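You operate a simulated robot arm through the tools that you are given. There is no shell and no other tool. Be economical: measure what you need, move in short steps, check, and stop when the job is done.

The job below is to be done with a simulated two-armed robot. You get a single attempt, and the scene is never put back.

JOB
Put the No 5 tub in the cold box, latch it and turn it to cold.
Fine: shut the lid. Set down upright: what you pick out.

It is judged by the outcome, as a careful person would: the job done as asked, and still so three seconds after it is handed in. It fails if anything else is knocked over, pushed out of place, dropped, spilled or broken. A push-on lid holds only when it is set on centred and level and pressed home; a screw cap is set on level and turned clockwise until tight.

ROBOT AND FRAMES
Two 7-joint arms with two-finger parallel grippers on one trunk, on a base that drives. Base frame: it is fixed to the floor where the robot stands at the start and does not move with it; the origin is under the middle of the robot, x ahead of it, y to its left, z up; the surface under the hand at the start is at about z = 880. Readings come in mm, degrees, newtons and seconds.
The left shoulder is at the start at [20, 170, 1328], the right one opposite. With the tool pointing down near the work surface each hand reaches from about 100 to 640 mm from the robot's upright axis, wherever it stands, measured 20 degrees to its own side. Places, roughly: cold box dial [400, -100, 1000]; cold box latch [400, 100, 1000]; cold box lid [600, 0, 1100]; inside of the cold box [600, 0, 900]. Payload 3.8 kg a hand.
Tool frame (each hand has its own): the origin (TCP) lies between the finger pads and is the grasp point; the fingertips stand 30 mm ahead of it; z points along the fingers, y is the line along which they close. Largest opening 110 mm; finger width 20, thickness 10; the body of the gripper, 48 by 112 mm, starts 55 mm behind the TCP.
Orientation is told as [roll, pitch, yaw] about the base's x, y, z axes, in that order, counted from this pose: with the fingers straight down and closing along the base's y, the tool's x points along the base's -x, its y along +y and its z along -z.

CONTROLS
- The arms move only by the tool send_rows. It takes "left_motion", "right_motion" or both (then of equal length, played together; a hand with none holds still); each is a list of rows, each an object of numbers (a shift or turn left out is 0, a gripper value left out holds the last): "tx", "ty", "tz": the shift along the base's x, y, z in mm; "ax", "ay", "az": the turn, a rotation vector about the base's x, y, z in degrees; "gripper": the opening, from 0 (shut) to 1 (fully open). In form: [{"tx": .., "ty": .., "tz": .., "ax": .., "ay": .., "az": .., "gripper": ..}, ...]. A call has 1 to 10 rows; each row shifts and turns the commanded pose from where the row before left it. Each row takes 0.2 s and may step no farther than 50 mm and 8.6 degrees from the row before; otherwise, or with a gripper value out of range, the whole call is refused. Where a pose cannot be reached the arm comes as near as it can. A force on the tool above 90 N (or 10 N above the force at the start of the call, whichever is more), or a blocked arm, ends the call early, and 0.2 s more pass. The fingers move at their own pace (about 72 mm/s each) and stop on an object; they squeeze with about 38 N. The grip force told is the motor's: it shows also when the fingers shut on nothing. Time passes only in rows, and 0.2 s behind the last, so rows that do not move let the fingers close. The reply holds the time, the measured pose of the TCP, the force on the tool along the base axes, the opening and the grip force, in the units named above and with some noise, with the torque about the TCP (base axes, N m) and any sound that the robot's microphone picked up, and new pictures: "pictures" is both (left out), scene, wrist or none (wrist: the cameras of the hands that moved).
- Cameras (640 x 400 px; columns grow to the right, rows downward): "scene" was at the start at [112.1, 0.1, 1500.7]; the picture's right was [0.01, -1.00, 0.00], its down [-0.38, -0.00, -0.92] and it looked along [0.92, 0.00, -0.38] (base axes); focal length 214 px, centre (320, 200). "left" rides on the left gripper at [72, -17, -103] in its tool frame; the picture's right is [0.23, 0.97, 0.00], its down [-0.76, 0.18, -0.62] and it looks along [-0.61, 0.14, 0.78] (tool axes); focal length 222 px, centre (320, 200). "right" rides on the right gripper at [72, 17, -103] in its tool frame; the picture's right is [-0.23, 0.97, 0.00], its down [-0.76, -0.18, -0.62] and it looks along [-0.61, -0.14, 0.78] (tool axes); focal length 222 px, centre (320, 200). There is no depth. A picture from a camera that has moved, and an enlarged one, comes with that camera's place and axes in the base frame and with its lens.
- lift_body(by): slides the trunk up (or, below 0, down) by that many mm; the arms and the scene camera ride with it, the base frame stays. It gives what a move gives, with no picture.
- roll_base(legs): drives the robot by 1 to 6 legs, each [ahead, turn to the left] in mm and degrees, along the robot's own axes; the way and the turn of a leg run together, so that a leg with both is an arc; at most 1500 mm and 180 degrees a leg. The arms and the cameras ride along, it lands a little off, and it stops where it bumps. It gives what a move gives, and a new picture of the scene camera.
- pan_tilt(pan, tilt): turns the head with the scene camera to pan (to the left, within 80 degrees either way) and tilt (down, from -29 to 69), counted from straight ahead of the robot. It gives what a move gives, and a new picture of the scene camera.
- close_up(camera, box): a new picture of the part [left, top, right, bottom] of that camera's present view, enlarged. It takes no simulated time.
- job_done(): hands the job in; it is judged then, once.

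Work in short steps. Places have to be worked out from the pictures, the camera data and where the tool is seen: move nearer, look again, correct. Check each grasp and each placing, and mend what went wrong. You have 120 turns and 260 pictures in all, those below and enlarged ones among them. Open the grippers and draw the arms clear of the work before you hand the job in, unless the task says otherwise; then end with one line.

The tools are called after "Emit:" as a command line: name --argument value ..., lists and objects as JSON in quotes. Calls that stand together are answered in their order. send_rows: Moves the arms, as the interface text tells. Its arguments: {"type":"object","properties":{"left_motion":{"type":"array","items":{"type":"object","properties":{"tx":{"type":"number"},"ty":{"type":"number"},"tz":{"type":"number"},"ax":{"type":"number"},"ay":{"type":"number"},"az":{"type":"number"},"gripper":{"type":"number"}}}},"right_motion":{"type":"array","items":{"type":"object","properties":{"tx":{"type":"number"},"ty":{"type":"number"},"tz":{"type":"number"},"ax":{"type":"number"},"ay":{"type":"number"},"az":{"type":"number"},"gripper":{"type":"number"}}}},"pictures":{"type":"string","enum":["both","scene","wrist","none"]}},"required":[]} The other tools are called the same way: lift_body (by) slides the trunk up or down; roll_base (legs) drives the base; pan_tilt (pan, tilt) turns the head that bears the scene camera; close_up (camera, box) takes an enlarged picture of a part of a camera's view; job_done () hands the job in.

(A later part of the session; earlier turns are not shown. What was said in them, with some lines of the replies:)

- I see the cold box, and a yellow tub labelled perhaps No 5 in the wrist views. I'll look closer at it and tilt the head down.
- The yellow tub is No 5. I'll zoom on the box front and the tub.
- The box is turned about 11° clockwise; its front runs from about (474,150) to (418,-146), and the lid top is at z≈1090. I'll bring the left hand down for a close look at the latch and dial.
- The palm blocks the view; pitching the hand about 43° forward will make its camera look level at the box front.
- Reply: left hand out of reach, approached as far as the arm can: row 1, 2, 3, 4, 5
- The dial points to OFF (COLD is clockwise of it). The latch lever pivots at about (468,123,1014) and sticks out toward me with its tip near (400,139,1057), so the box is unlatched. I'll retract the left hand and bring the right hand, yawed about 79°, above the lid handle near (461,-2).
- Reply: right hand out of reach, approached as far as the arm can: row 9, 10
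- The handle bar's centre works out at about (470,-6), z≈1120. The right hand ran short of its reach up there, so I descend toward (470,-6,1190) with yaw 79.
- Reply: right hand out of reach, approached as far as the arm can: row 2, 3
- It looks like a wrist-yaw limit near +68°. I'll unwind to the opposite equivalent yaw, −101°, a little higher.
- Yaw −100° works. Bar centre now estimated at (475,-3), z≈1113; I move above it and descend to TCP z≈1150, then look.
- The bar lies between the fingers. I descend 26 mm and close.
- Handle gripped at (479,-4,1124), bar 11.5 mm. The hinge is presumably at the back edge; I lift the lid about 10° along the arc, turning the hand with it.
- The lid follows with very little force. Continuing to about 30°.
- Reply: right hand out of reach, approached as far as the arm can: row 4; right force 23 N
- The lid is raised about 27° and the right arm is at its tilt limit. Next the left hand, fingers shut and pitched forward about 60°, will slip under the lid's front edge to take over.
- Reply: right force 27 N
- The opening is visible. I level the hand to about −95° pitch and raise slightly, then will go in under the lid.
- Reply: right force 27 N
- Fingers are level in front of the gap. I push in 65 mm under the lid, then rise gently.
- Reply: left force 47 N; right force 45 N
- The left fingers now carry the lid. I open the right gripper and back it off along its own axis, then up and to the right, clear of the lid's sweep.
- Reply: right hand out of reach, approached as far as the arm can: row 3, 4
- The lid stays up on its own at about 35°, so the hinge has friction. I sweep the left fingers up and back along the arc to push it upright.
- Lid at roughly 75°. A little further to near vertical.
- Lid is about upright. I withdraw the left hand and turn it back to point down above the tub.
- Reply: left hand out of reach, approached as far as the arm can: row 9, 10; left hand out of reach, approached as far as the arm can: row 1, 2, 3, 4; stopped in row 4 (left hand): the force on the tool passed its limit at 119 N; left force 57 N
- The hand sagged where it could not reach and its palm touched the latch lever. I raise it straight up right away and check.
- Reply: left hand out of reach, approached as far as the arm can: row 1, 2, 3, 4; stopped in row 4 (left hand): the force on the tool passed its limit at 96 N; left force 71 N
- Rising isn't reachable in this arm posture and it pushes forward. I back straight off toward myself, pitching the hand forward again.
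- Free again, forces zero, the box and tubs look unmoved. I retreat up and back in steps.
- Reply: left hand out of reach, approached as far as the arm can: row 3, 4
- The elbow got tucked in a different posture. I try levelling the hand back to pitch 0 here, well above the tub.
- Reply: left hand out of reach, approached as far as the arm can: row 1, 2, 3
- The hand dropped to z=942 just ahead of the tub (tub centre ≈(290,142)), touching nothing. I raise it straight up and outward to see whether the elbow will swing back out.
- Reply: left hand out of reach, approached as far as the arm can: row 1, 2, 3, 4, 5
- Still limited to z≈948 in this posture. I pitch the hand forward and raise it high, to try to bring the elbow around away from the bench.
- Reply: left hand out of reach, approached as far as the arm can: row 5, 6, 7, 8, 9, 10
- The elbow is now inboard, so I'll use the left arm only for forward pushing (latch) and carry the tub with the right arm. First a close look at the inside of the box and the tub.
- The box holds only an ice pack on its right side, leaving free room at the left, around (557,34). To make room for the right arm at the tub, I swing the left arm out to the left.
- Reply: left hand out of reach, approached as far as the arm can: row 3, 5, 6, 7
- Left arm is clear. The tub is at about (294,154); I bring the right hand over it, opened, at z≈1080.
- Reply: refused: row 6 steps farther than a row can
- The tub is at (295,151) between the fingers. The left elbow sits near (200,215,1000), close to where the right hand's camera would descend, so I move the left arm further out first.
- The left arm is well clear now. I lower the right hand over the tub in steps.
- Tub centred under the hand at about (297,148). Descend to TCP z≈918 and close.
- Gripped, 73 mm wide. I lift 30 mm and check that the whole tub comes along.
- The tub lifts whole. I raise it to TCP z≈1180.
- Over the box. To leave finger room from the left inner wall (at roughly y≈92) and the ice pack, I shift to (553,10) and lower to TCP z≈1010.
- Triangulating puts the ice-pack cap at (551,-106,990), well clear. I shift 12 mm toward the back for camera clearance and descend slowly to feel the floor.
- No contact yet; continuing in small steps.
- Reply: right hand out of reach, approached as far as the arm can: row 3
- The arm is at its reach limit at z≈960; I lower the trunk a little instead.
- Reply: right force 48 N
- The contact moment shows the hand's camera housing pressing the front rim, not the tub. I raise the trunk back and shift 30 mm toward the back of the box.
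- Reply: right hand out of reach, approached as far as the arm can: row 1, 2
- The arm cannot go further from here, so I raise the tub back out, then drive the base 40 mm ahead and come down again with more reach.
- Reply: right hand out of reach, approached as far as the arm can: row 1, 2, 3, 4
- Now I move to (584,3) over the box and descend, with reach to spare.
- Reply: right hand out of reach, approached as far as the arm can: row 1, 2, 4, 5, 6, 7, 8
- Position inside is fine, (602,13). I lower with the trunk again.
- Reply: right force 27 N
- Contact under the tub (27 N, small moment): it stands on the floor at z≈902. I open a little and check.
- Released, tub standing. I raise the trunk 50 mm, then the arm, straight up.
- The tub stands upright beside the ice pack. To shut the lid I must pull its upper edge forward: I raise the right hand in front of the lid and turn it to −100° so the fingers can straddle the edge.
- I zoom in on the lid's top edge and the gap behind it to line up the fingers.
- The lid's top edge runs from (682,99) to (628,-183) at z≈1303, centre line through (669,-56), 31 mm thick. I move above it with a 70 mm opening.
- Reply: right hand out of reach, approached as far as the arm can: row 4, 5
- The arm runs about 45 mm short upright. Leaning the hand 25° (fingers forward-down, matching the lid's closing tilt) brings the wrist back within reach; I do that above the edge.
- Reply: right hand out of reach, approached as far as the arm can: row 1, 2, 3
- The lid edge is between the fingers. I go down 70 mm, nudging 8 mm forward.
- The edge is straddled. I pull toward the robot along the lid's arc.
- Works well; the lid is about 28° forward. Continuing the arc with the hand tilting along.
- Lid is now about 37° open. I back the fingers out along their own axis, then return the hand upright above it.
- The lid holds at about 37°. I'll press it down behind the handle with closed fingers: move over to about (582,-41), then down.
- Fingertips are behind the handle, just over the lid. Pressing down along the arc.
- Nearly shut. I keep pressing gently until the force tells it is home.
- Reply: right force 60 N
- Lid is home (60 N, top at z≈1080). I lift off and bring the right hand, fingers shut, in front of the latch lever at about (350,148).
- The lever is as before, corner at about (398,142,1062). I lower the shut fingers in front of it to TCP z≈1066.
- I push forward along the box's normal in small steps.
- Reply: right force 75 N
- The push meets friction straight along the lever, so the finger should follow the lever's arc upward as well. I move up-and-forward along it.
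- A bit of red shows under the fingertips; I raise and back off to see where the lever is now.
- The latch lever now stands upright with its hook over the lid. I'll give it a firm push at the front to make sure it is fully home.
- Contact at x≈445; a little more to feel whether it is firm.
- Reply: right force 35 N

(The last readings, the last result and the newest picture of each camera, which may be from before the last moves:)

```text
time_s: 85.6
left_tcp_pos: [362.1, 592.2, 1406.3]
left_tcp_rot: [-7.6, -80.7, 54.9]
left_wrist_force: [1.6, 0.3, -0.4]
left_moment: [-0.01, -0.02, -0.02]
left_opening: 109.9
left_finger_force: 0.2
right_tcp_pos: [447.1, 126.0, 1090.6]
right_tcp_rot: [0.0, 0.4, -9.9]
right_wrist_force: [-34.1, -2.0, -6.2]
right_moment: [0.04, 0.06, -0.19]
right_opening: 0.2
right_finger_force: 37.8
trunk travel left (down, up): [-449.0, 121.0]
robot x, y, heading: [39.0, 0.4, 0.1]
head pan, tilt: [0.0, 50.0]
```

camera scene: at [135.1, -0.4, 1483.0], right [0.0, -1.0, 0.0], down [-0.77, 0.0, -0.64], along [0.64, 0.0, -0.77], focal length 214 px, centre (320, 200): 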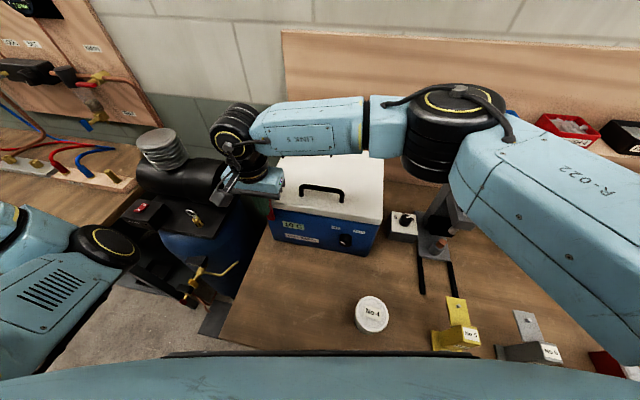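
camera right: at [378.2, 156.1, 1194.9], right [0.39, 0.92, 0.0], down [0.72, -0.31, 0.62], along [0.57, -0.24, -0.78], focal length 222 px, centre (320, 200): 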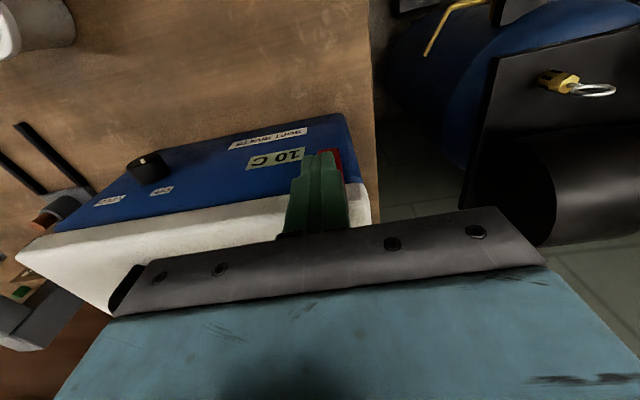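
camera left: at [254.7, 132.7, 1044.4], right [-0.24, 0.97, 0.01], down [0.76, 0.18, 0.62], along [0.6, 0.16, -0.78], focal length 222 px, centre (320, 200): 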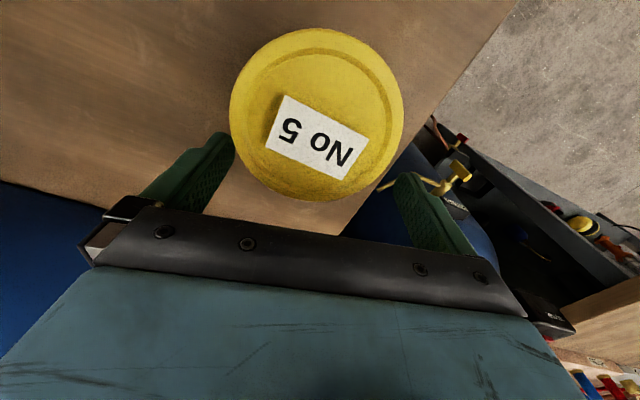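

The latch is firm at 34 N. Next the dial: knob front centre at about (414,-67,983). I lift the right hand away and drive the base back 80 mm for elbow room.

Emit:
send_rows --right_motion '[{"tx": -15, "ty": 3}, {"tx": -15, "ty": 2, "tz": 10}, {"tz": 40}, {"tz": 40}, {"tz": 30, "ty": -20}, {"ty": -40}, {"ty": -40}, {"ty": -40}, {"ty": -40}]' --pictures "none"

Emit:
roll_base --legs '[[-80, 0]]'

```text
time_s: 87.6
left_tcp_pos: [366.5, 591.2, 1405.7]
left_tcp_rot: [-6.5, -80.6, 53.7]
left_wrist_force: [-0.5, -0.6, -0.3]
left_moment: [0.02, 0.01, -0.01]
left_opening: 109.9
left_finger_force: 0.1
right_tcp_pos: [423.2, -50.7, 1210.9]
right_tcp_rot: [0.1, 0.0, -10.2]
right_wrist_force: [0.8, 0.3, 0.4]
right_moment: [0.03, -0.03, 0.01]
right_opening: 0.0
right_finger_force: 37.6
trunk travel left (down, up): [-449.0, 121.0]
robot x, y, heading: [39.0, 2.0, 0.2]
head pan, tilt: [0.0, 50.0]
```

```text
time_s: 88.7
left_tcp_pos: [286.1, 591.5, 1405.9]
left_tcp_rot: [-6.8, -80.5, 54.0]
left_wrist_force: [-0.7, 0.1, -0.2]
left_moment: [-0.04, 0.0, -0.01]
left_opening: 110.1
left_finger_force: 0.1
right_tcp_pos: [343.3, -50.6, 1211.2]
right_tcp_rot: [0.1, 0.1, -10.2]
right_wrist_force: [-0.2, 0.6, -0.6]
right_moment: [0.03, -0.01, 0.0]
right_opening: 0.0
right_finger_force: 37.7
trunk travel left (down, up): [-449.0, 121.0]
robot x, y, heading: [-41.6, -2.5, -0.1]
head pan, tilt: [0.0, 50.0]
camera scene: at [54.5, -0.6, 1483.3], right [0.0, -1.0, 0.0], down [-0.77, 0.0, -0.64], along [0.64, 0.0, -0.77], focal length 214 px, centre (320, 200)
```

scene: 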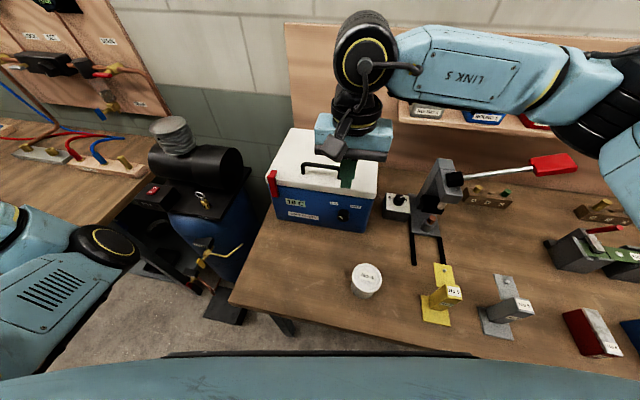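

I pitch the right hand forward about the box's axis to 75° up here in free air.

Emit:
send_rows --right_motion '[{"ax": -1.55, "ay": -8.2}, {"ax": -1.55, "ay": -8.2}, {"ax": -1.55, "ay": -8.2}, {"ax": -1.55, "ay": -8.2}, {"ax": -1.55, "ay": -8.2, "tz": -15}, {"ax": -1.55, "ay": -8.2, "tz": -15}, {"ax": -1.55, "ay": -8.2, "tz": -15}, {"ax": -1.55, "ay": -8.2, "tz": -15}, {"ax": -1.55, "ay": -8.2, "tz": -15}]' --pictures "scene"

```text
time_s: 90.7
left_tcp_pos: [286.8, 594.9, 1404.1]
left_tcp_rot: [-7.0, -80.4, 54.1]
left_wrist_force: [-0.2, 0.9, -1.1]
left_moment: [0.01, -0.03, -0.02]
left_opening: 109.7
left_finger_force: 0.1
right_tcp_pos: [343.5, -46.6, 1135.6]
right_tcp_rot: [-2.0, -75.2, -8.6]
right_wrist_force: [0.4, 0.2, 0.4]
right_moment: [0.01, -0.02, -0.03]
right_opening: 0.0
right_finger_force: 38.0
trunk travel left (down, up): [-449.0, 121.0]
robot x, y, heading: [-41.2, -1.9, 0.2]
head pan, tilt: [0.0, 50.0]
camera scene: at [54.9, 1.6, 1483.3], right [0.0, -1.0, 0.0], down [-0.77, 0.0, -0.64], along [0.64, 0.0, -0.77], focal length 214 px, centre (320, 200)
```

scene: 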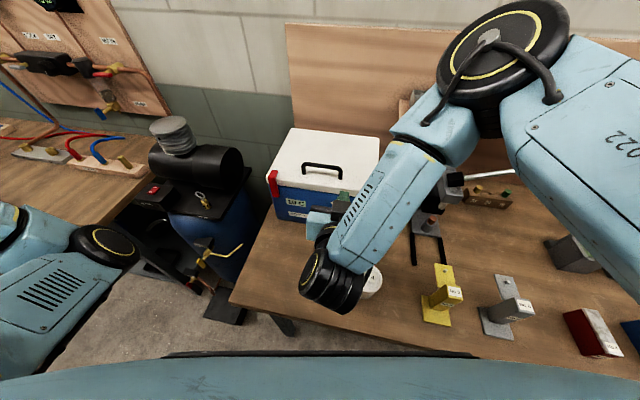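

Reachable. Now I pre-turn the hand −45° about its own axis (so the later +90° turn stays centred) and open it to about 60 mm.

Emit:
send_rows --right_motion '[{"ax": -5.34, "ay": 1.01, "az": 1.46, "gripper": 0.6}, {"ax": -5.34, "ay": 1.01, "az": 1.46}, {"ax": -5.34, "ay": 1.01, "az": 1.46}, {"ax": -5.34, "ay": 1.01, "az": 1.46}, {"ax": -5.34, "ay": 1.01, "az": 1.46}, {"ax": -5.34, "ay": 1.01, "az": 1.46}, {"ax": -5.34, "ay": 1.01, "az": 1.46}, {"ax": -5.34, "ay": 1.01, "az": 1.46}]' --pictures "both"

```text
time_s: 92.5
left_tcp_pos: [287.5, 592.6, 1404.9]
left_tcp_rot: [-6.6, -80.4, 53.8]
left_wrist_force: [0.2, 0.6, -0.6]
left_moment: [-0.02, -0.01, 0.0]
left_opening: 110.0
left_finger_force: 0.1
right_tcp_pos: [344.3, -50.6, 1135.0]
right_tcp_rot: [-69.3, -42.5, 65.1]
right_wrist_force: [0.1, -0.6, 0.5]
right_moment: [-0.02, 0.06, 0.04]
right_opening: 66.2
right_finger_force: 0.0
trunk travel left (down, up): [-449.0, 121.0]
robot x, y, heading: [-40.8, -1.7, 0.1]
head pan, tilt: [0.0, 50.0]
camera scene: at [55.2, -0.4, 1483.3], right [0.0, -1.0, 0.0], down [-0.77, 0.0, -0.64], along [0.64, 0.0, -0.77], focal length 214 px, centre (320, 200)
camera right: at [223.3, -68.1, 1102.8], right [0.02, 0.86, -0.52], down [-0.35, 0.49, 0.8], along [0.94, 0.16, 0.31], focal length 222 px, centre (320, 200)
```

scene: 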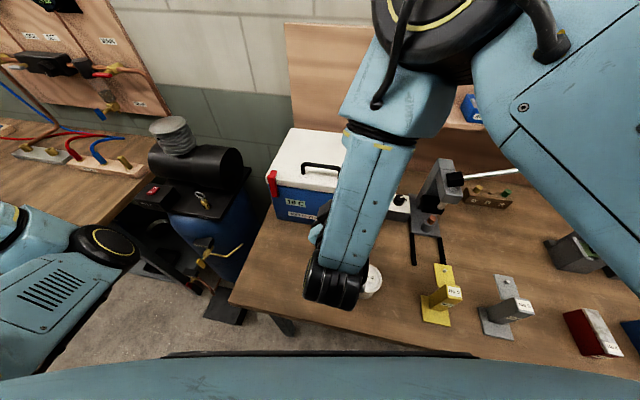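
right: 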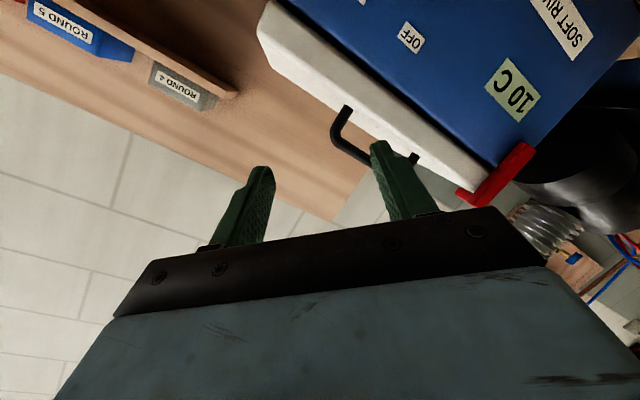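

I lower to the pre-grasp point in front of the knob, about (357,-56,1002).

Emit:
send_rows --right_motion '[{"tz": -35, "tx": 3, "ty": -1}, {"tz": -35, "tx": 3, "ty": -1}, {"tz": -35, "tx": 3, "ty": -1}, {"tz": -28, "tx": 4, "ty": -2}]' --pictures "both"

```text
time_s: 93.5
left_tcp_pos: [286.2, 592.2, 1405.7]
left_tcp_rot: [-6.9, -80.5, 54.0]
left_wrist_force: [-0.3, 0.8, 0.3]
left_moment: [-0.01, 0.0, -0.01]
left_opening: 109.7
left_finger_force: 0.0
right_tcp_pos: [358.3, -55.5, 1002.5]
right_tcp_rot: [-69.6, -42.6, 65.3]
right_wrist_force: [-0.7, 0.5, 16.8]
right_moment: [-0.57, 2.23, -0.13]
right_opening: 66.0
right_finger_force: 0.0
trunk travel left (down, up): [-449.0, 121.0]
robot x, y, heading: [-39.9, 1.7, -0.4]
head pan, tilt: [0.0, 50.0]
camera scene: at [53.9, -0.5, 1483.7], right [0.0, -1.0, 0.0], down [-0.77, 0.0, -0.64], along [0.64, 0.0, -0.77], focal length 214 px, centre (320, 200)
camera right: at [237.2, -73.1, 968.6], right [0.02, 0.86, -0.52], down [-0.35, 0.49, 0.8], along [0.94, 0.16, 0.31], focal length 222 px, centre (320, 200)
```

scene: 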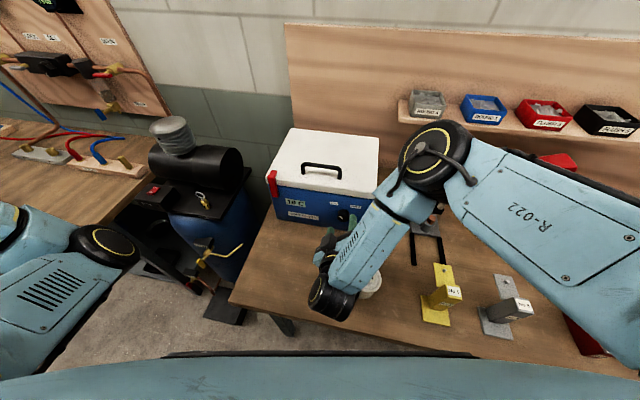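
right: 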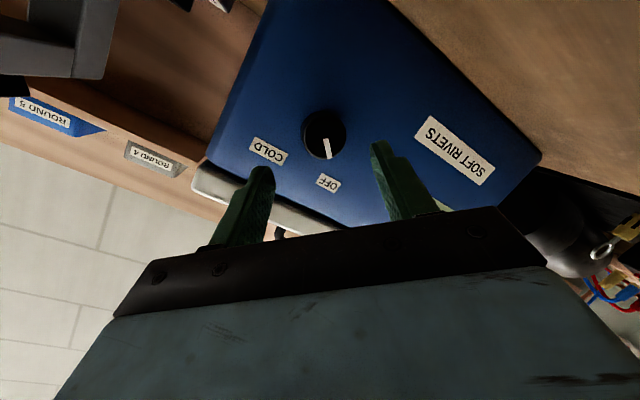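

The force pattern (17 N about 135 mm behind the grip) means the hand's camera is touching the top of the No 4 tub. I raise at once and turn the hand so the camera moves to the left side.

Emit:
send_rows --right_motion '[{"tz": 30}, {"tz": 30}, {"tz": 10, "ax": 7.12, "ay": -1.35, "az": -1.95}, {"ax": 7.12, "ay": -1.35, "az": -1.95}, {"ax": 7.12, "ay": -1.35, "az": -1.95}, {"ax": 7.12, "ay": -1.35, "az": -1.95}, {"ax": 7.12, "ay": -1.35, "az": -1.95}, {"ax": 7.12, "ay": -1.35, "az": -1.95}, {"ax": 7.12, "ay": -1.35, "az": -1.95}, {"ax": 7.12, "ay": -1.35, "az": -1.95}]' --pictures "both"

```text
time_s: 95.7
left_tcp_pos: [286.9, 592.6, 1405.1]
left_tcp_rot: [-6.5, -80.4, 53.8]
left_wrist_force: [-0.5, 0.2, 0.1]
left_moment: [0.02, 0.0, -0.05]
left_opening: 110.0
left_finger_force: 0.1
right_tcp_pos: [357.7, -53.9, 1072.5]
right_tcp_rot: [43.7, -69.3, -56.3]
right_wrist_force: [0.1, 0.0, -0.1]
right_moment: [-0.01, 0.01, 0.0]
right_opening: 65.8
right_finger_force: 0.1
trunk travel left (down, up): [-449.0, 121.0]
robot x, y, heading: [-42.2, -0.2, -0.0]
head pan, tilt: [0.0, 50.0]
camera scene: at [55.5, -0.8, 1483.2], right [0.0, -1.0, 0.0], down [-0.77, 0.0, -0.64], along [0.64, 0.0, -0.77], focal length 214 px, centre (320, 200)
camera right: at [249.7, 0.7, 1036.5], right [0.28, 0.85, 0.45], down [-0.48, -0.28, 0.83], along [0.83, -0.45, 0.33], focal length 222 px, centre (320, 200)
```

scene: 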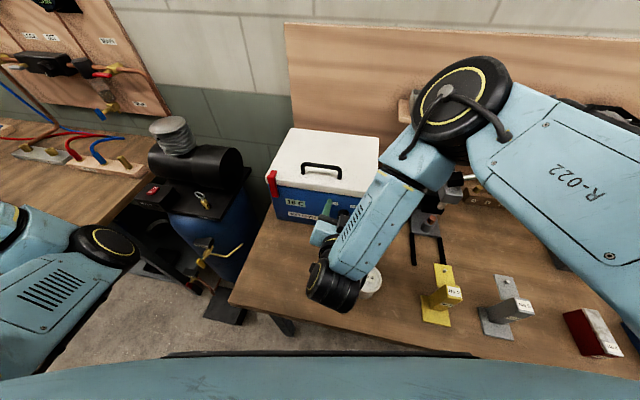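
right: 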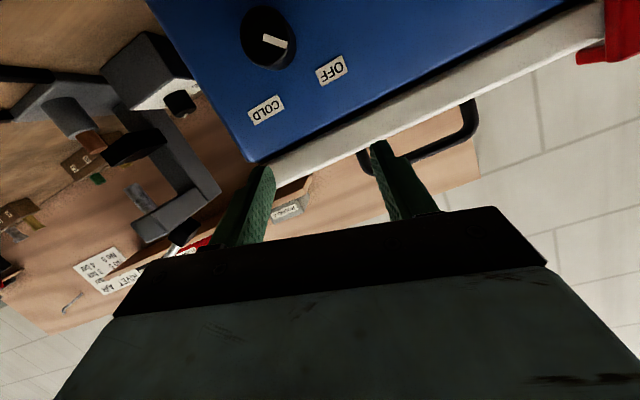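

No 4 tub looks still in place. With the camera now on the left side I lower again to z≈1002 and check the forces.

Emit:
send_rows --right_motion '[{"tz": -30}, {"tz": -25}, {"tz": -17}]' --pictures "both"

Emit:
close_up --camera "scene" --box '[240, 180, 420, 310]'

```text
time_s: 96.5
left_tcp_pos: [288.1, 592.6, 1404.5]
left_tcp_rot: [-6.5, -80.3, 53.7]
left_wrist_force: [-0.6, 0.5, -0.2]
left_moment: [0.02, -0.01, -0.01]
left_opening: 109.9
left_finger_force: 0.0
right_tcp_pos: [357.0, -54.5, 1000.6]
right_tcp_rot: [43.3, -69.4, -55.9]
right_wrist_force: [-0.1, 0.4, 0.3]
right_moment: [-0.02, 0.01, -0.01]
right_opening: 65.7
right_finger_force: 0.0
trunk travel left (down, up): [-449.0, 121.0]
robot x, y, heading: [-40.8, 0.3, 0.0]
head pan, tilt: [0.0, 50.0]
camera scene: at [55.4, -0.5, 1483.3], right [0.0, -1.0, 0.0], down [-0.77, 0.0, -0.64], along [0.64, 0.0, -0.77], focal length 214 px, centre (320, 200)
camera right: at [249.0, 0.9, 963.8], right [0.28, 0.85, 0.45], down [-0.48, -0.28, 0.83], along [0.83, -0.45, 0.33], focal length 222 px, centre (320, 200)
```

scene: 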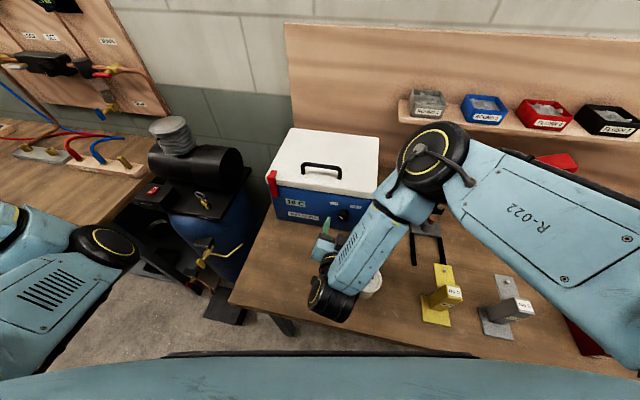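
right: 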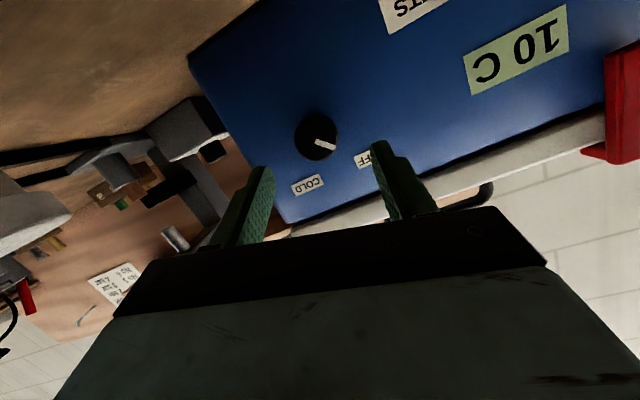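

```text
3.08 times, centred on (330, 245) of scene
camera zoom: at [55.4, -0.5, 1483.3], right [0.0, -1.0, 0.0], down [-0.77, 0.0, -0.64], along [0.64, 0.0, -0.77], focal length 660 px, centre (289, 62)
```

zoom: 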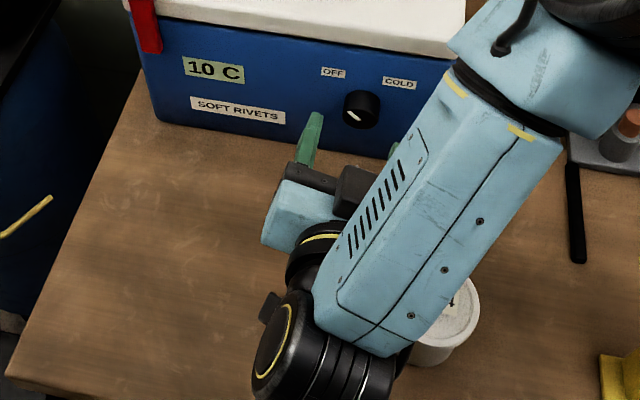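

Clear, no forces. Knob centre refined to (415,-66,979). I advance along the tool axis to straddle it.

Emit:
send_rows --right_motion '[{"tx": 12, "ty": -2.5, "tz": -4}, {"tx": 12, "ty": -2.5, "tz": -4}, {"tx": 12, "ty": -2.5, "tz": -4}, {"tx": 7, "ty": -1.5, "tz": -2.5}]' --pictures "both"

```text
time_s: 97.5
left_tcp_pos: [283.6, 592.2, 1407.5]
left_tcp_rot: [-7.3, -80.5, 54.5]
left_wrist_force: [0.2, -0.4, -1.0]
left_moment: [-0.01, 0.01, 0.03]
left_opening: 109.9
left_finger_force: 0.0
right_tcp_pos: [398.7, -62.3, 988.1]
right_tcp_rot: [43.7, -69.2, -56.1]
right_wrist_force: [-20.7, 0.1, 12.4]
right_moment: [0.28, -0.71, 0.54]
right_opening: 65.0
right_finger_force: 0.1
trunk travel left (down, up): [-449.0, 121.0]
robot x, y, heading: [-42.8, 3.5, 0.2]
head pan, tilt: [0.0, 50.0]
camera scene: at [51.5, -0.5, 1483.6], right [0.0, -1.0, 0.0], down [-0.76, 0.0, -0.64], along [0.64, 0.0, -0.76], focal length 214 px, centre (320, 200)
camera right: at [289.3, -7.9, 950.7], right [0.28, 0.85, 0.45], down [-0.48, -0.28, 0.83], along [0.83, -0.45, 0.33], focal length 222 px, centre (320, 200)
```

scene: 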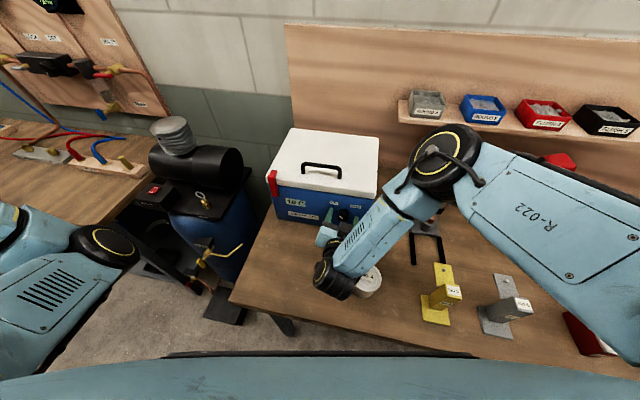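
right: 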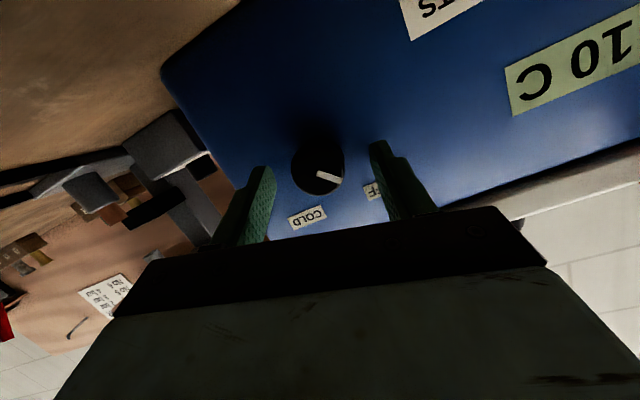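

The tips just touch the panel; I back off 4 mm and close on the knob.

Emit:
send_rows --right_motion '[{"tx": -4, "ty": 0.8, "tz": 1}, {"gripper": 0}, {}, {}]' --pictures "wrist"

```text
time_s: 98.5
left_tcp_pos: [288.7, 592.4, 1405.5]
left_tcp_rot: [-6.6, -80.4, 53.6]
left_wrist_force: [-0.3, -0.4, -0.3]
left_moment: [-0.02, 0.02, 0.01]
left_opening: 110.2
left_finger_force: 0.1
right_tcp_pos: [397.5, -64.0, 987.3]
right_tcp_rot: [43.2, -69.3, -55.8]
right_wrist_force: [4.2, 2.7, -3.3]
right_moment: [-0.03, -0.27, 0.73]
right_opening: 33.8
right_finger_force: 45.1
trunk travel left (down, up): [-449.0, 121.0]
robot x, y, heading: [-43.3, -0.6, 0.2]
head pan, tilt: [0.0, 50.0]
camera right: at [289.8, -7.9, 950.8], right [0.28, 0.85, 0.45], down [-0.48, -0.28, 0.83], along [0.83, -0.45, 0.33], focal length 222 px, centre (320, 200)
```

right: 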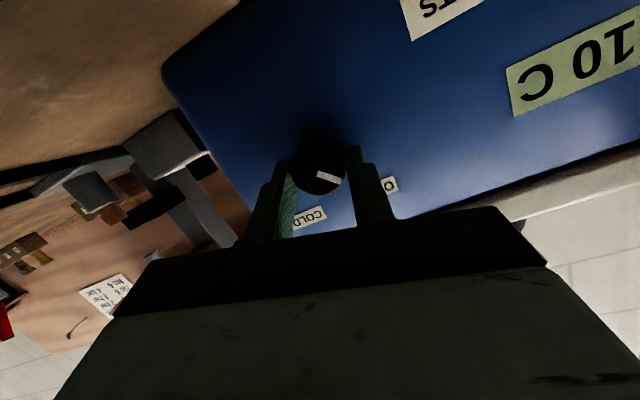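

Knob gripped (34 mm). Turning clockwise 32° first.

Emit:
send_rows --right_motion '[{"ax": 7.6, "ay": -1.44, "az": -2.08}, {"ax": 7.6, "ay": -1.44, "az": -2.08}, {"ax": 7.6, "ay": -1.44, "az": -2.08}, {"ax": 7.6, "ay": -1.44, "az": -2.08}]' --pictures "both"

```text
time_s: 99.5
left_tcp_pos: [287.6, 593.1, 1406.1]
left_tcp_rot: [-6.6, -80.4, 53.8]
left_wrist_force: [0.1, -0.9, -0.7]
left_moment: [-0.01, 0.01, 0.0]
left_opening: 110.0
left_finger_force: 0.1
right_tcp_pos: [394.3, -62.5, 985.2]
right_tcp_rot: [69.5, -41.4, -86.8]
right_wrist_force: [-4.2, 1.8, -11.7]
right_moment: [-0.05, 0.16, 1.75]
right_opening: 35.4
right_finger_force: 45.1
trunk travel left (down, up): [-449.0, 121.0]
robot x, y, heading: [-39.8, 0.7, 0.1]
head pan, tilt: [0.0, 50.0]
camera scene: at [55.6, -0.4, 1483.1], right [0.0, -1.0, 0.0], down [-0.77, 0.0, -0.64], along [0.64, 0.0, -0.77], focal length 214 px, centre (320, 200)
camera right: at [299.6, 21.1, 977.9], right [0.32, 0.45, 0.83], down [-0.61, -0.57, 0.54], along [0.72, -0.68, 0.1], focal length 222 px, centre (320, 200)
```

scene: 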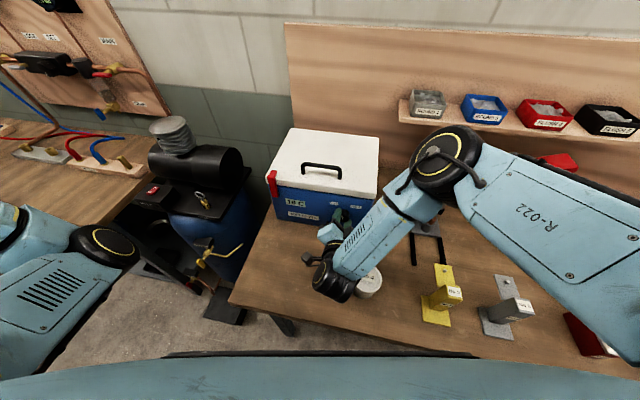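
right: 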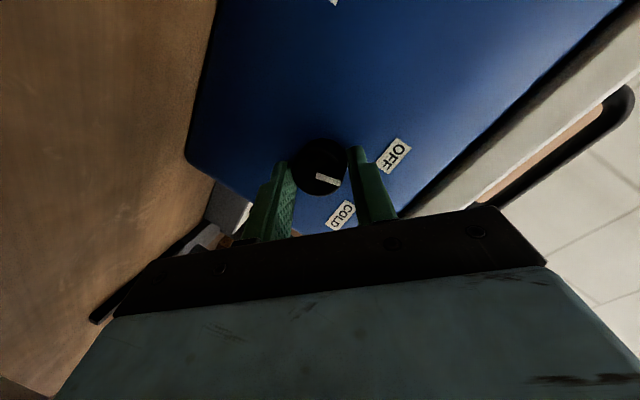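

The knob turns with the hand: its mark has left OFF. Another 32°.

Emit:
send_rows --right_motion '[{"ax": 7.6, "ay": -1.44, "az": -2.08}, {"ax": 7.6, "ay": -1.44, "az": -2.08}, {"ax": 7.6, "ay": -1.44, "az": -2.08}, {"ax": 7.6, "ay": -1.44, "az": -2.08}]' --pictures "both"

```text
time_s: 100.5
left_tcp_pos: [286.1, 593.8, 1405.1]
left_tcp_rot: [-6.9, -80.5, 54.1]
left_wrist_force: [0.1, 0.7, -0.7]
left_moment: [-0.05, -0.01, 0.01]
left_opening: 110.1
left_finger_force: 0.0
right_tcp_pos: [393.8, -63.8, 986.0]
right_tcp_rot: [74.5, -10.9, -97.7]
right_wrist_force: [-17.0, 4.2, -13.5]
right_moment: [0.01, 0.1, 1.45]
right_opening: 36.7
right_finger_force: 45.0
trunk travel left (down, up): [-449.0, 121.0]
robot x, y, heading: [-42.5, 1.0, -0.3]
head pan, tilt: [0.0, 50.0]
camera scene: at [53.9, -0.2, 1483.3], right [0.0, -1.0, 0.0], down [-0.77, 0.0, -0.64], along [0.64, 0.0, -0.77], focal length 214 px, centre (320, 200)
camera right: at [310.8, 29.4, 1016.9], right [0.25, -0.08, 0.96], down [-0.74, -0.65, 0.14], along [0.62, -0.75, -0.22], focal length 222 px, centre (320, 200)
```

scene: 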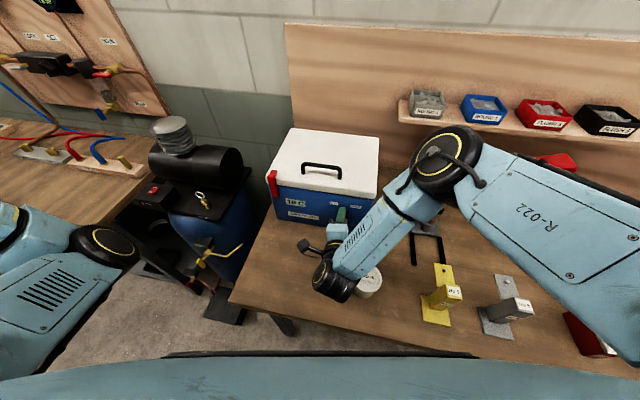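
right: 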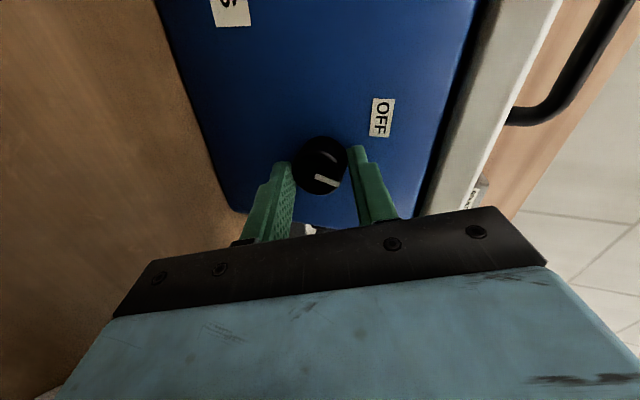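

Still turning. Another 32°.

Emit:
send_rows --right_motion '[{"ax": 7.6, "ay": -1.44, "az": -2.08}, {"ax": 7.6, "ay": -1.44, "az": -2.08}, {"ax": 7.6, "ay": -1.44, "az": -2.08}, {"ax": 7.6, "ay": -1.44, "az": -2.08}]' --pictures "wrist"

Emit:
close_up --camera "right" --box '[240, 80, 420, 230]'

```text
time_s: 101.5
left_tcp_pos: [285.8, 594.2, 1405.1]
left_tcp_rot: [-7.2, -80.5, 54.3]
left_wrist_force: [0.3, 0.1, -0.1]
left_moment: [-0.02, -0.01, 0.03]
left_opening: 110.1
left_finger_force: 0.1
right_tcp_pos: [393.3, -62.1, 987.4]
right_tcp_rot: [73.9, 19.9, -106.5]
right_wrist_force: [-20.9, 5.5, -11.7]
right_moment: [-0.77, -0.08, 0.38]
right_opening: 35.9
right_finger_force: 44.9
trunk travel left (down, up): [-449.0, 121.0]
robot x, y, heading: [-41.8, 2.8, 0.1]
head pan, tilt: [0.0, 50.0]
camera right: at [318.5, 15.0, 1054.5], right [0.11, -0.59, 0.8], down [-0.82, -0.5, -0.26], along [0.56, -0.63, -0.54], focal length 222 px, centre (320, 200)
```

right: 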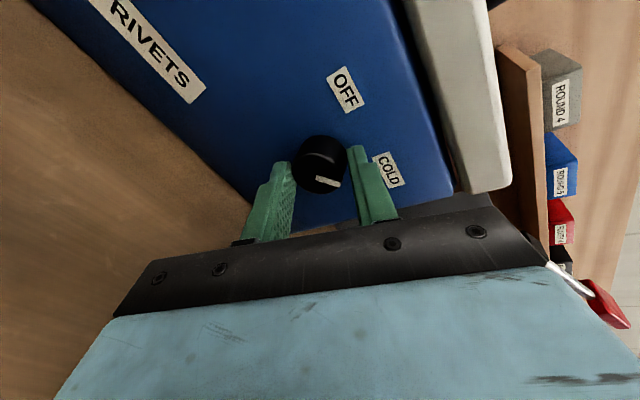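

```text
2.67 times, centred on (330, 155) of right
camera zoom: at [318.5, 15.0, 1054.5], right [0.11, -0.59, 0.8], down [-0.82, -0.5, -0.26], along [0.56, -0.63, -0.54], focal length 592 px, centre (293, 320)
```

zoom: 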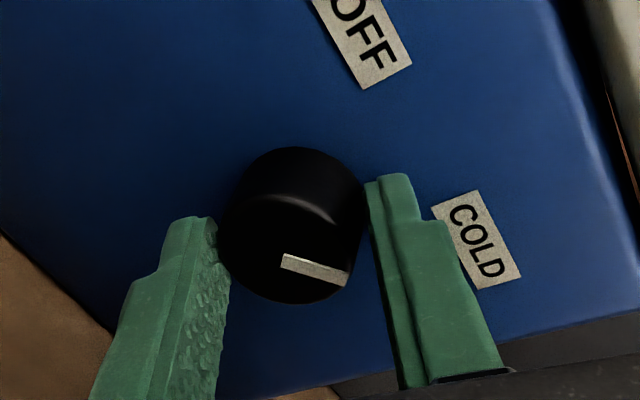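

The mark now stands about 41° right of vertical, close to COLD (~45–50°). I turn 8° more to feel for the end stop.

Emit:
send_rows --right_motion '[{"ax": 3.8, "ay": -0.72, "az": -1.04}, {"ax": 3.8, "ay": -0.72, "az": -1.04}]' --pictures "none"

Emit:
close_up --camera "right" --box '[240, 80, 420, 230]'

```text
time_s: 102.1
left_tcp_pos: [286.7, 593.8, 1405.8]
left_tcp_rot: [-7.1, -80.4, 54.4]
left_wrist_force: [0.4, 0.5, 0.0]
left_moment: [0.01, -0.03, 0.0]
left_opening: 110.3
left_finger_force: 0.2
right_tcp_pos: [393.8, -62.9, 987.8]
right_tcp_rot: [72.9, 27.6, -109.0]
right_wrist_force: [-19.3, 4.9, -11.6]
right_moment: [-0.61, 0.1, 0.22]
right_opening: 36.5
right_finger_force: 45.3
trunk travel left (down, up): [-449.0, 121.0]
robot x, y, heading: [-42.8, -0.7, 0.2]
head pan, tilt: [0.0, 50.0]
```

```text
2.67 times, centred on (330, 155) of right
camera zoom: at [319.5, 8.4, 1062.7], right [0.07, -0.69, 0.72], down [-0.83, -0.43, -0.34], along [0.55, -0.58, -0.61], focal length 592 px, centre (293, 320)
```

zoom: 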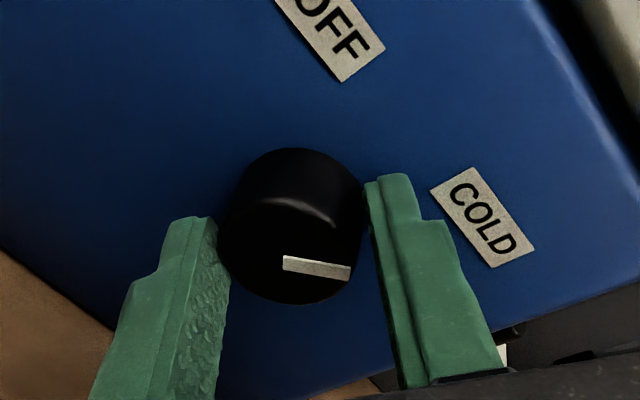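

The knob only moved about 2° more while the fingers slipped, so it is at its stop, roughly 45° — COLD. I open and back away along the axis.

Emit:
send_rows --right_motion '[{"gripper": 0.7}, {}, {"tx": -14, "ty": 2.7, "tz": 4}, {"tx": -20, "ty": 3.7, "tz": 6}, {"tx": -15, "ty": 3, "tz": 15}, {"tz": 35}, {"tz": 40}, {"tz": 40}, {"tz": 40}]' --pictures "both"

Emit:
close_up --camera "scene" --box '[240, 120, 420, 310]'

```text
time_s: 104.1
left_tcp_pos: [287.9, 592.9, 1405.7]
left_tcp_rot: [-6.8, -80.5, 54.0]
left_wrist_force: [0.2, -0.9, 0.1]
left_moment: [0.03, 0.03, -0.01]
left_opening: 110.3
left_finger_force: 0.1
right_tcp_pos: [348.4, -55.1, 1166.1]
right_tcp_rot: [73.0, 27.5, -108.9]
right_wrist_force: [0.3, 0.9, 0.2]
right_moment: [-0.05, 0.0, 0.03]
right_opening: 77.3
right_finger_force: 0.0
trunk travel left (down, up): [-449.0, 121.0]
robot x, y, heading: [-41.7, -2.0, 0.1]
head pan, tilt: [0.0, 50.0]
camera scene: at [54.9, -0.7, 1483.3], right [0.0, -1.0, 0.0], down [-0.77, 0.0, -0.64], along [0.64, 0.0, -0.77], focal length 214 px, centre (320, 200)
camera right: at [272.7, 16.2, 1241.7], right [0.06, -0.69, 0.72], down [-0.83, -0.43, -0.34], along [0.55, -0.58, -0.6], focal length 222 px, centre (320, 200)
```

scene: 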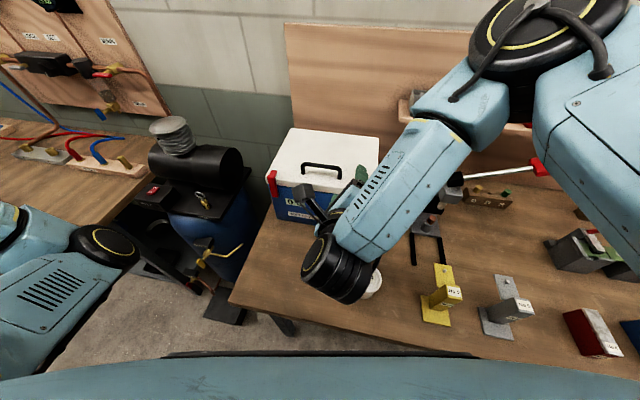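
right: 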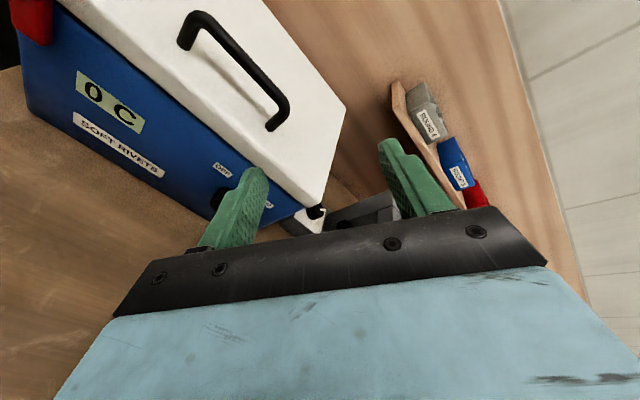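

```text
2.11 times, centred on (330, 215) of scene
camera zoom: at [54.9, -0.7, 1483.3], right [0.0, -1.0, 0.0], down [-0.77, 0.0, -0.64], along [0.64, 0.0, -0.77], focal length 452 px, centre (299, 168)
```

zoom: 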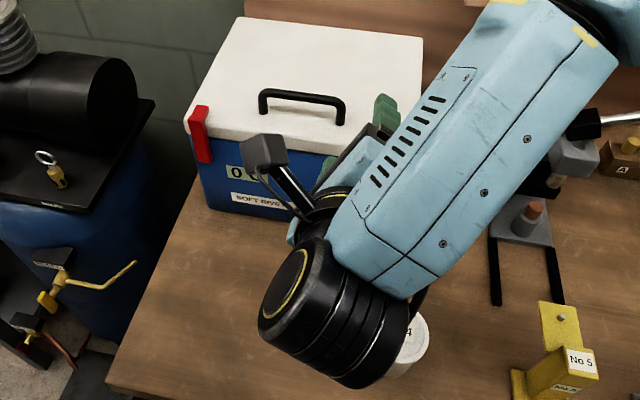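

The panel now reads 0 C, so it is on cold. I move the right arm clear up and to the right for a final look.

Emit:
send_rows --right_motion '[{"tz": 40}, {"tz": 40, "ty": -20}, {"tz": 30, "ty": -35}, {"ty": -45}, {"ty": -45}, {"ty": -45}, {"ty": -45}]' --pictures "scene"

Emit:
close_up --camera "scene" --box '[240, 120, 420, 310]'

```text
time_s: 105.7
left_tcp_pos: [286.8, 591.6, 1405.2]
left_tcp_rot: [-6.9, -80.6, 54.2]
left_wrist_force: [-0.6, 0.8, 0.0]
left_moment: [-0.02, 0.0, 0.0]
left_opening: 110.0
left_finger_force: 0.1
right_tcp_pos: [405.2, -257.1, 1275.4]
right_tcp_rot: [72.8, 27.5, -109.0]
right_wrist_force: [0.0, -0.4, 0.9]
right_moment: [-0.03, 0.02, -0.01]
right_opening: 77.2
right_finger_force: 0.0
right hand out of reach, approached as far as the arm can: row 4, 5, 6, 7
trunk travel left (down, up): [-449.0, 121.0]
robot x, y, heading: [-43.3, 2.5, -0.1]
head pan, tilt: [0.0, 50.0]
camera scene: at [54.2, -0.2, 1483.4], right [0.0, -1.0, 0.0], down [-0.77, 0.0, -0.64], along [0.64, 0.0, -0.77], focal length 214 px, centre (320, 200)
```

scene: 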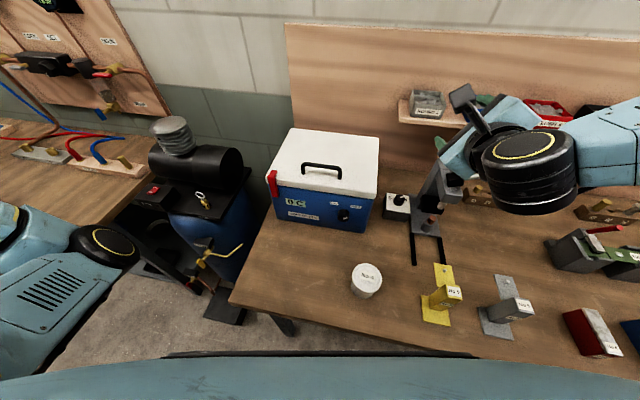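

```text
2.11 times, centred on (330, 215) of scene
camera zoom: at [54.2, -0.2, 1483.4], right [0.0, -1.0, 0.0], down [-0.77, 0.0, -0.64], along [0.64, 0.0, -0.77], focal length 452 px, centre (299, 168)
```

zoom: 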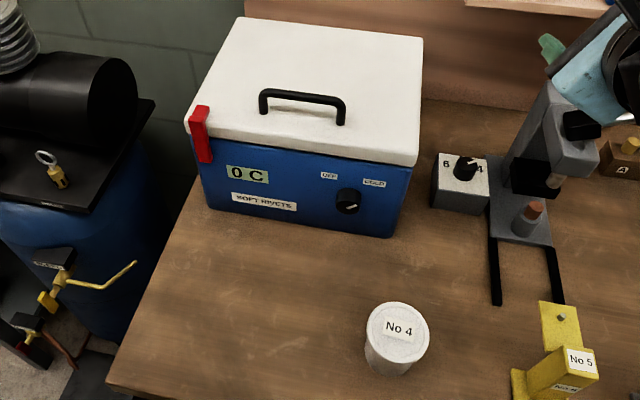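

All in order: lid shut, latch over it, display 0 C, No 4 tub standing where it was. I draw the right hand back a bit further from the press before handing in.

Emit:
send_rows --right_motion '[{"tz": 35}, {"tz": 35, "tx": -20}, {"tx": -35}, {"tx": -35}]' --pictures "scene"

```text
time_s: 106.7
left_tcp_pos: [288.3, 593.9, 1404.5]
left_tcp_rot: [-6.8, -80.5, 53.9]
left_wrist_force: [-0.3, 0.0, 0.4]
left_moment: [0.03, -0.01, -0.06]
left_opening: 109.8
left_finger_force: 0.0
right_tcp_pos: [401.6, -250.7, 1359.1]
right_tcp_rot: [72.9, 27.5, -108.9]
right_wrist_force: [0.4, 0.5, 1.1]
right_moment: [-0.01, 0.0, -0.04]
right_opening: 76.8
right_finger_force: 0.1
right hand out of reach, approached as far as the arm can: row 2, 3, 4
trunk travel left (down, up): [-449.0, 121.0]
robot x, y, heading: [-39.4, 2.9, 0.1]
head pan, tilt: [0.0, 50.0]
camera scene: at [55.1, 0.7, 1483.3], right [0.0, -1.0, 0.0], down [-0.77, 0.0, -0.64], along [0.64, 0.0, -0.77], focal length 214 px, centre (320, 200)
```

scene: 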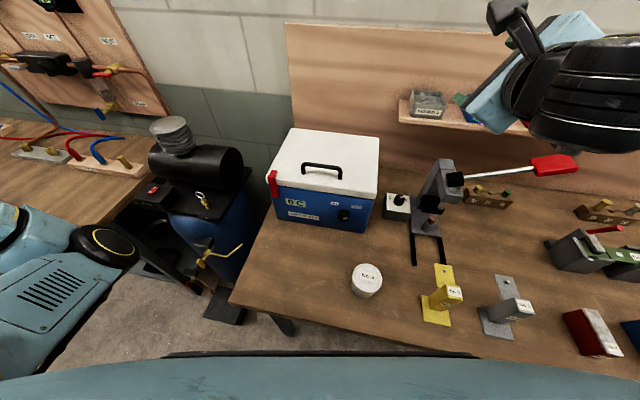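

Both hands are clear and open, and the scene is in order; I hand the job in.

Emit:
job_done

```text
The job is handed in.
```

The No 5 tub is upright in the cold box, the lid is shut and latched, and the dial is on COLD with the display reading 0 C; on the way the right hand briefly touched the No 4 tub, which still stands in its place.
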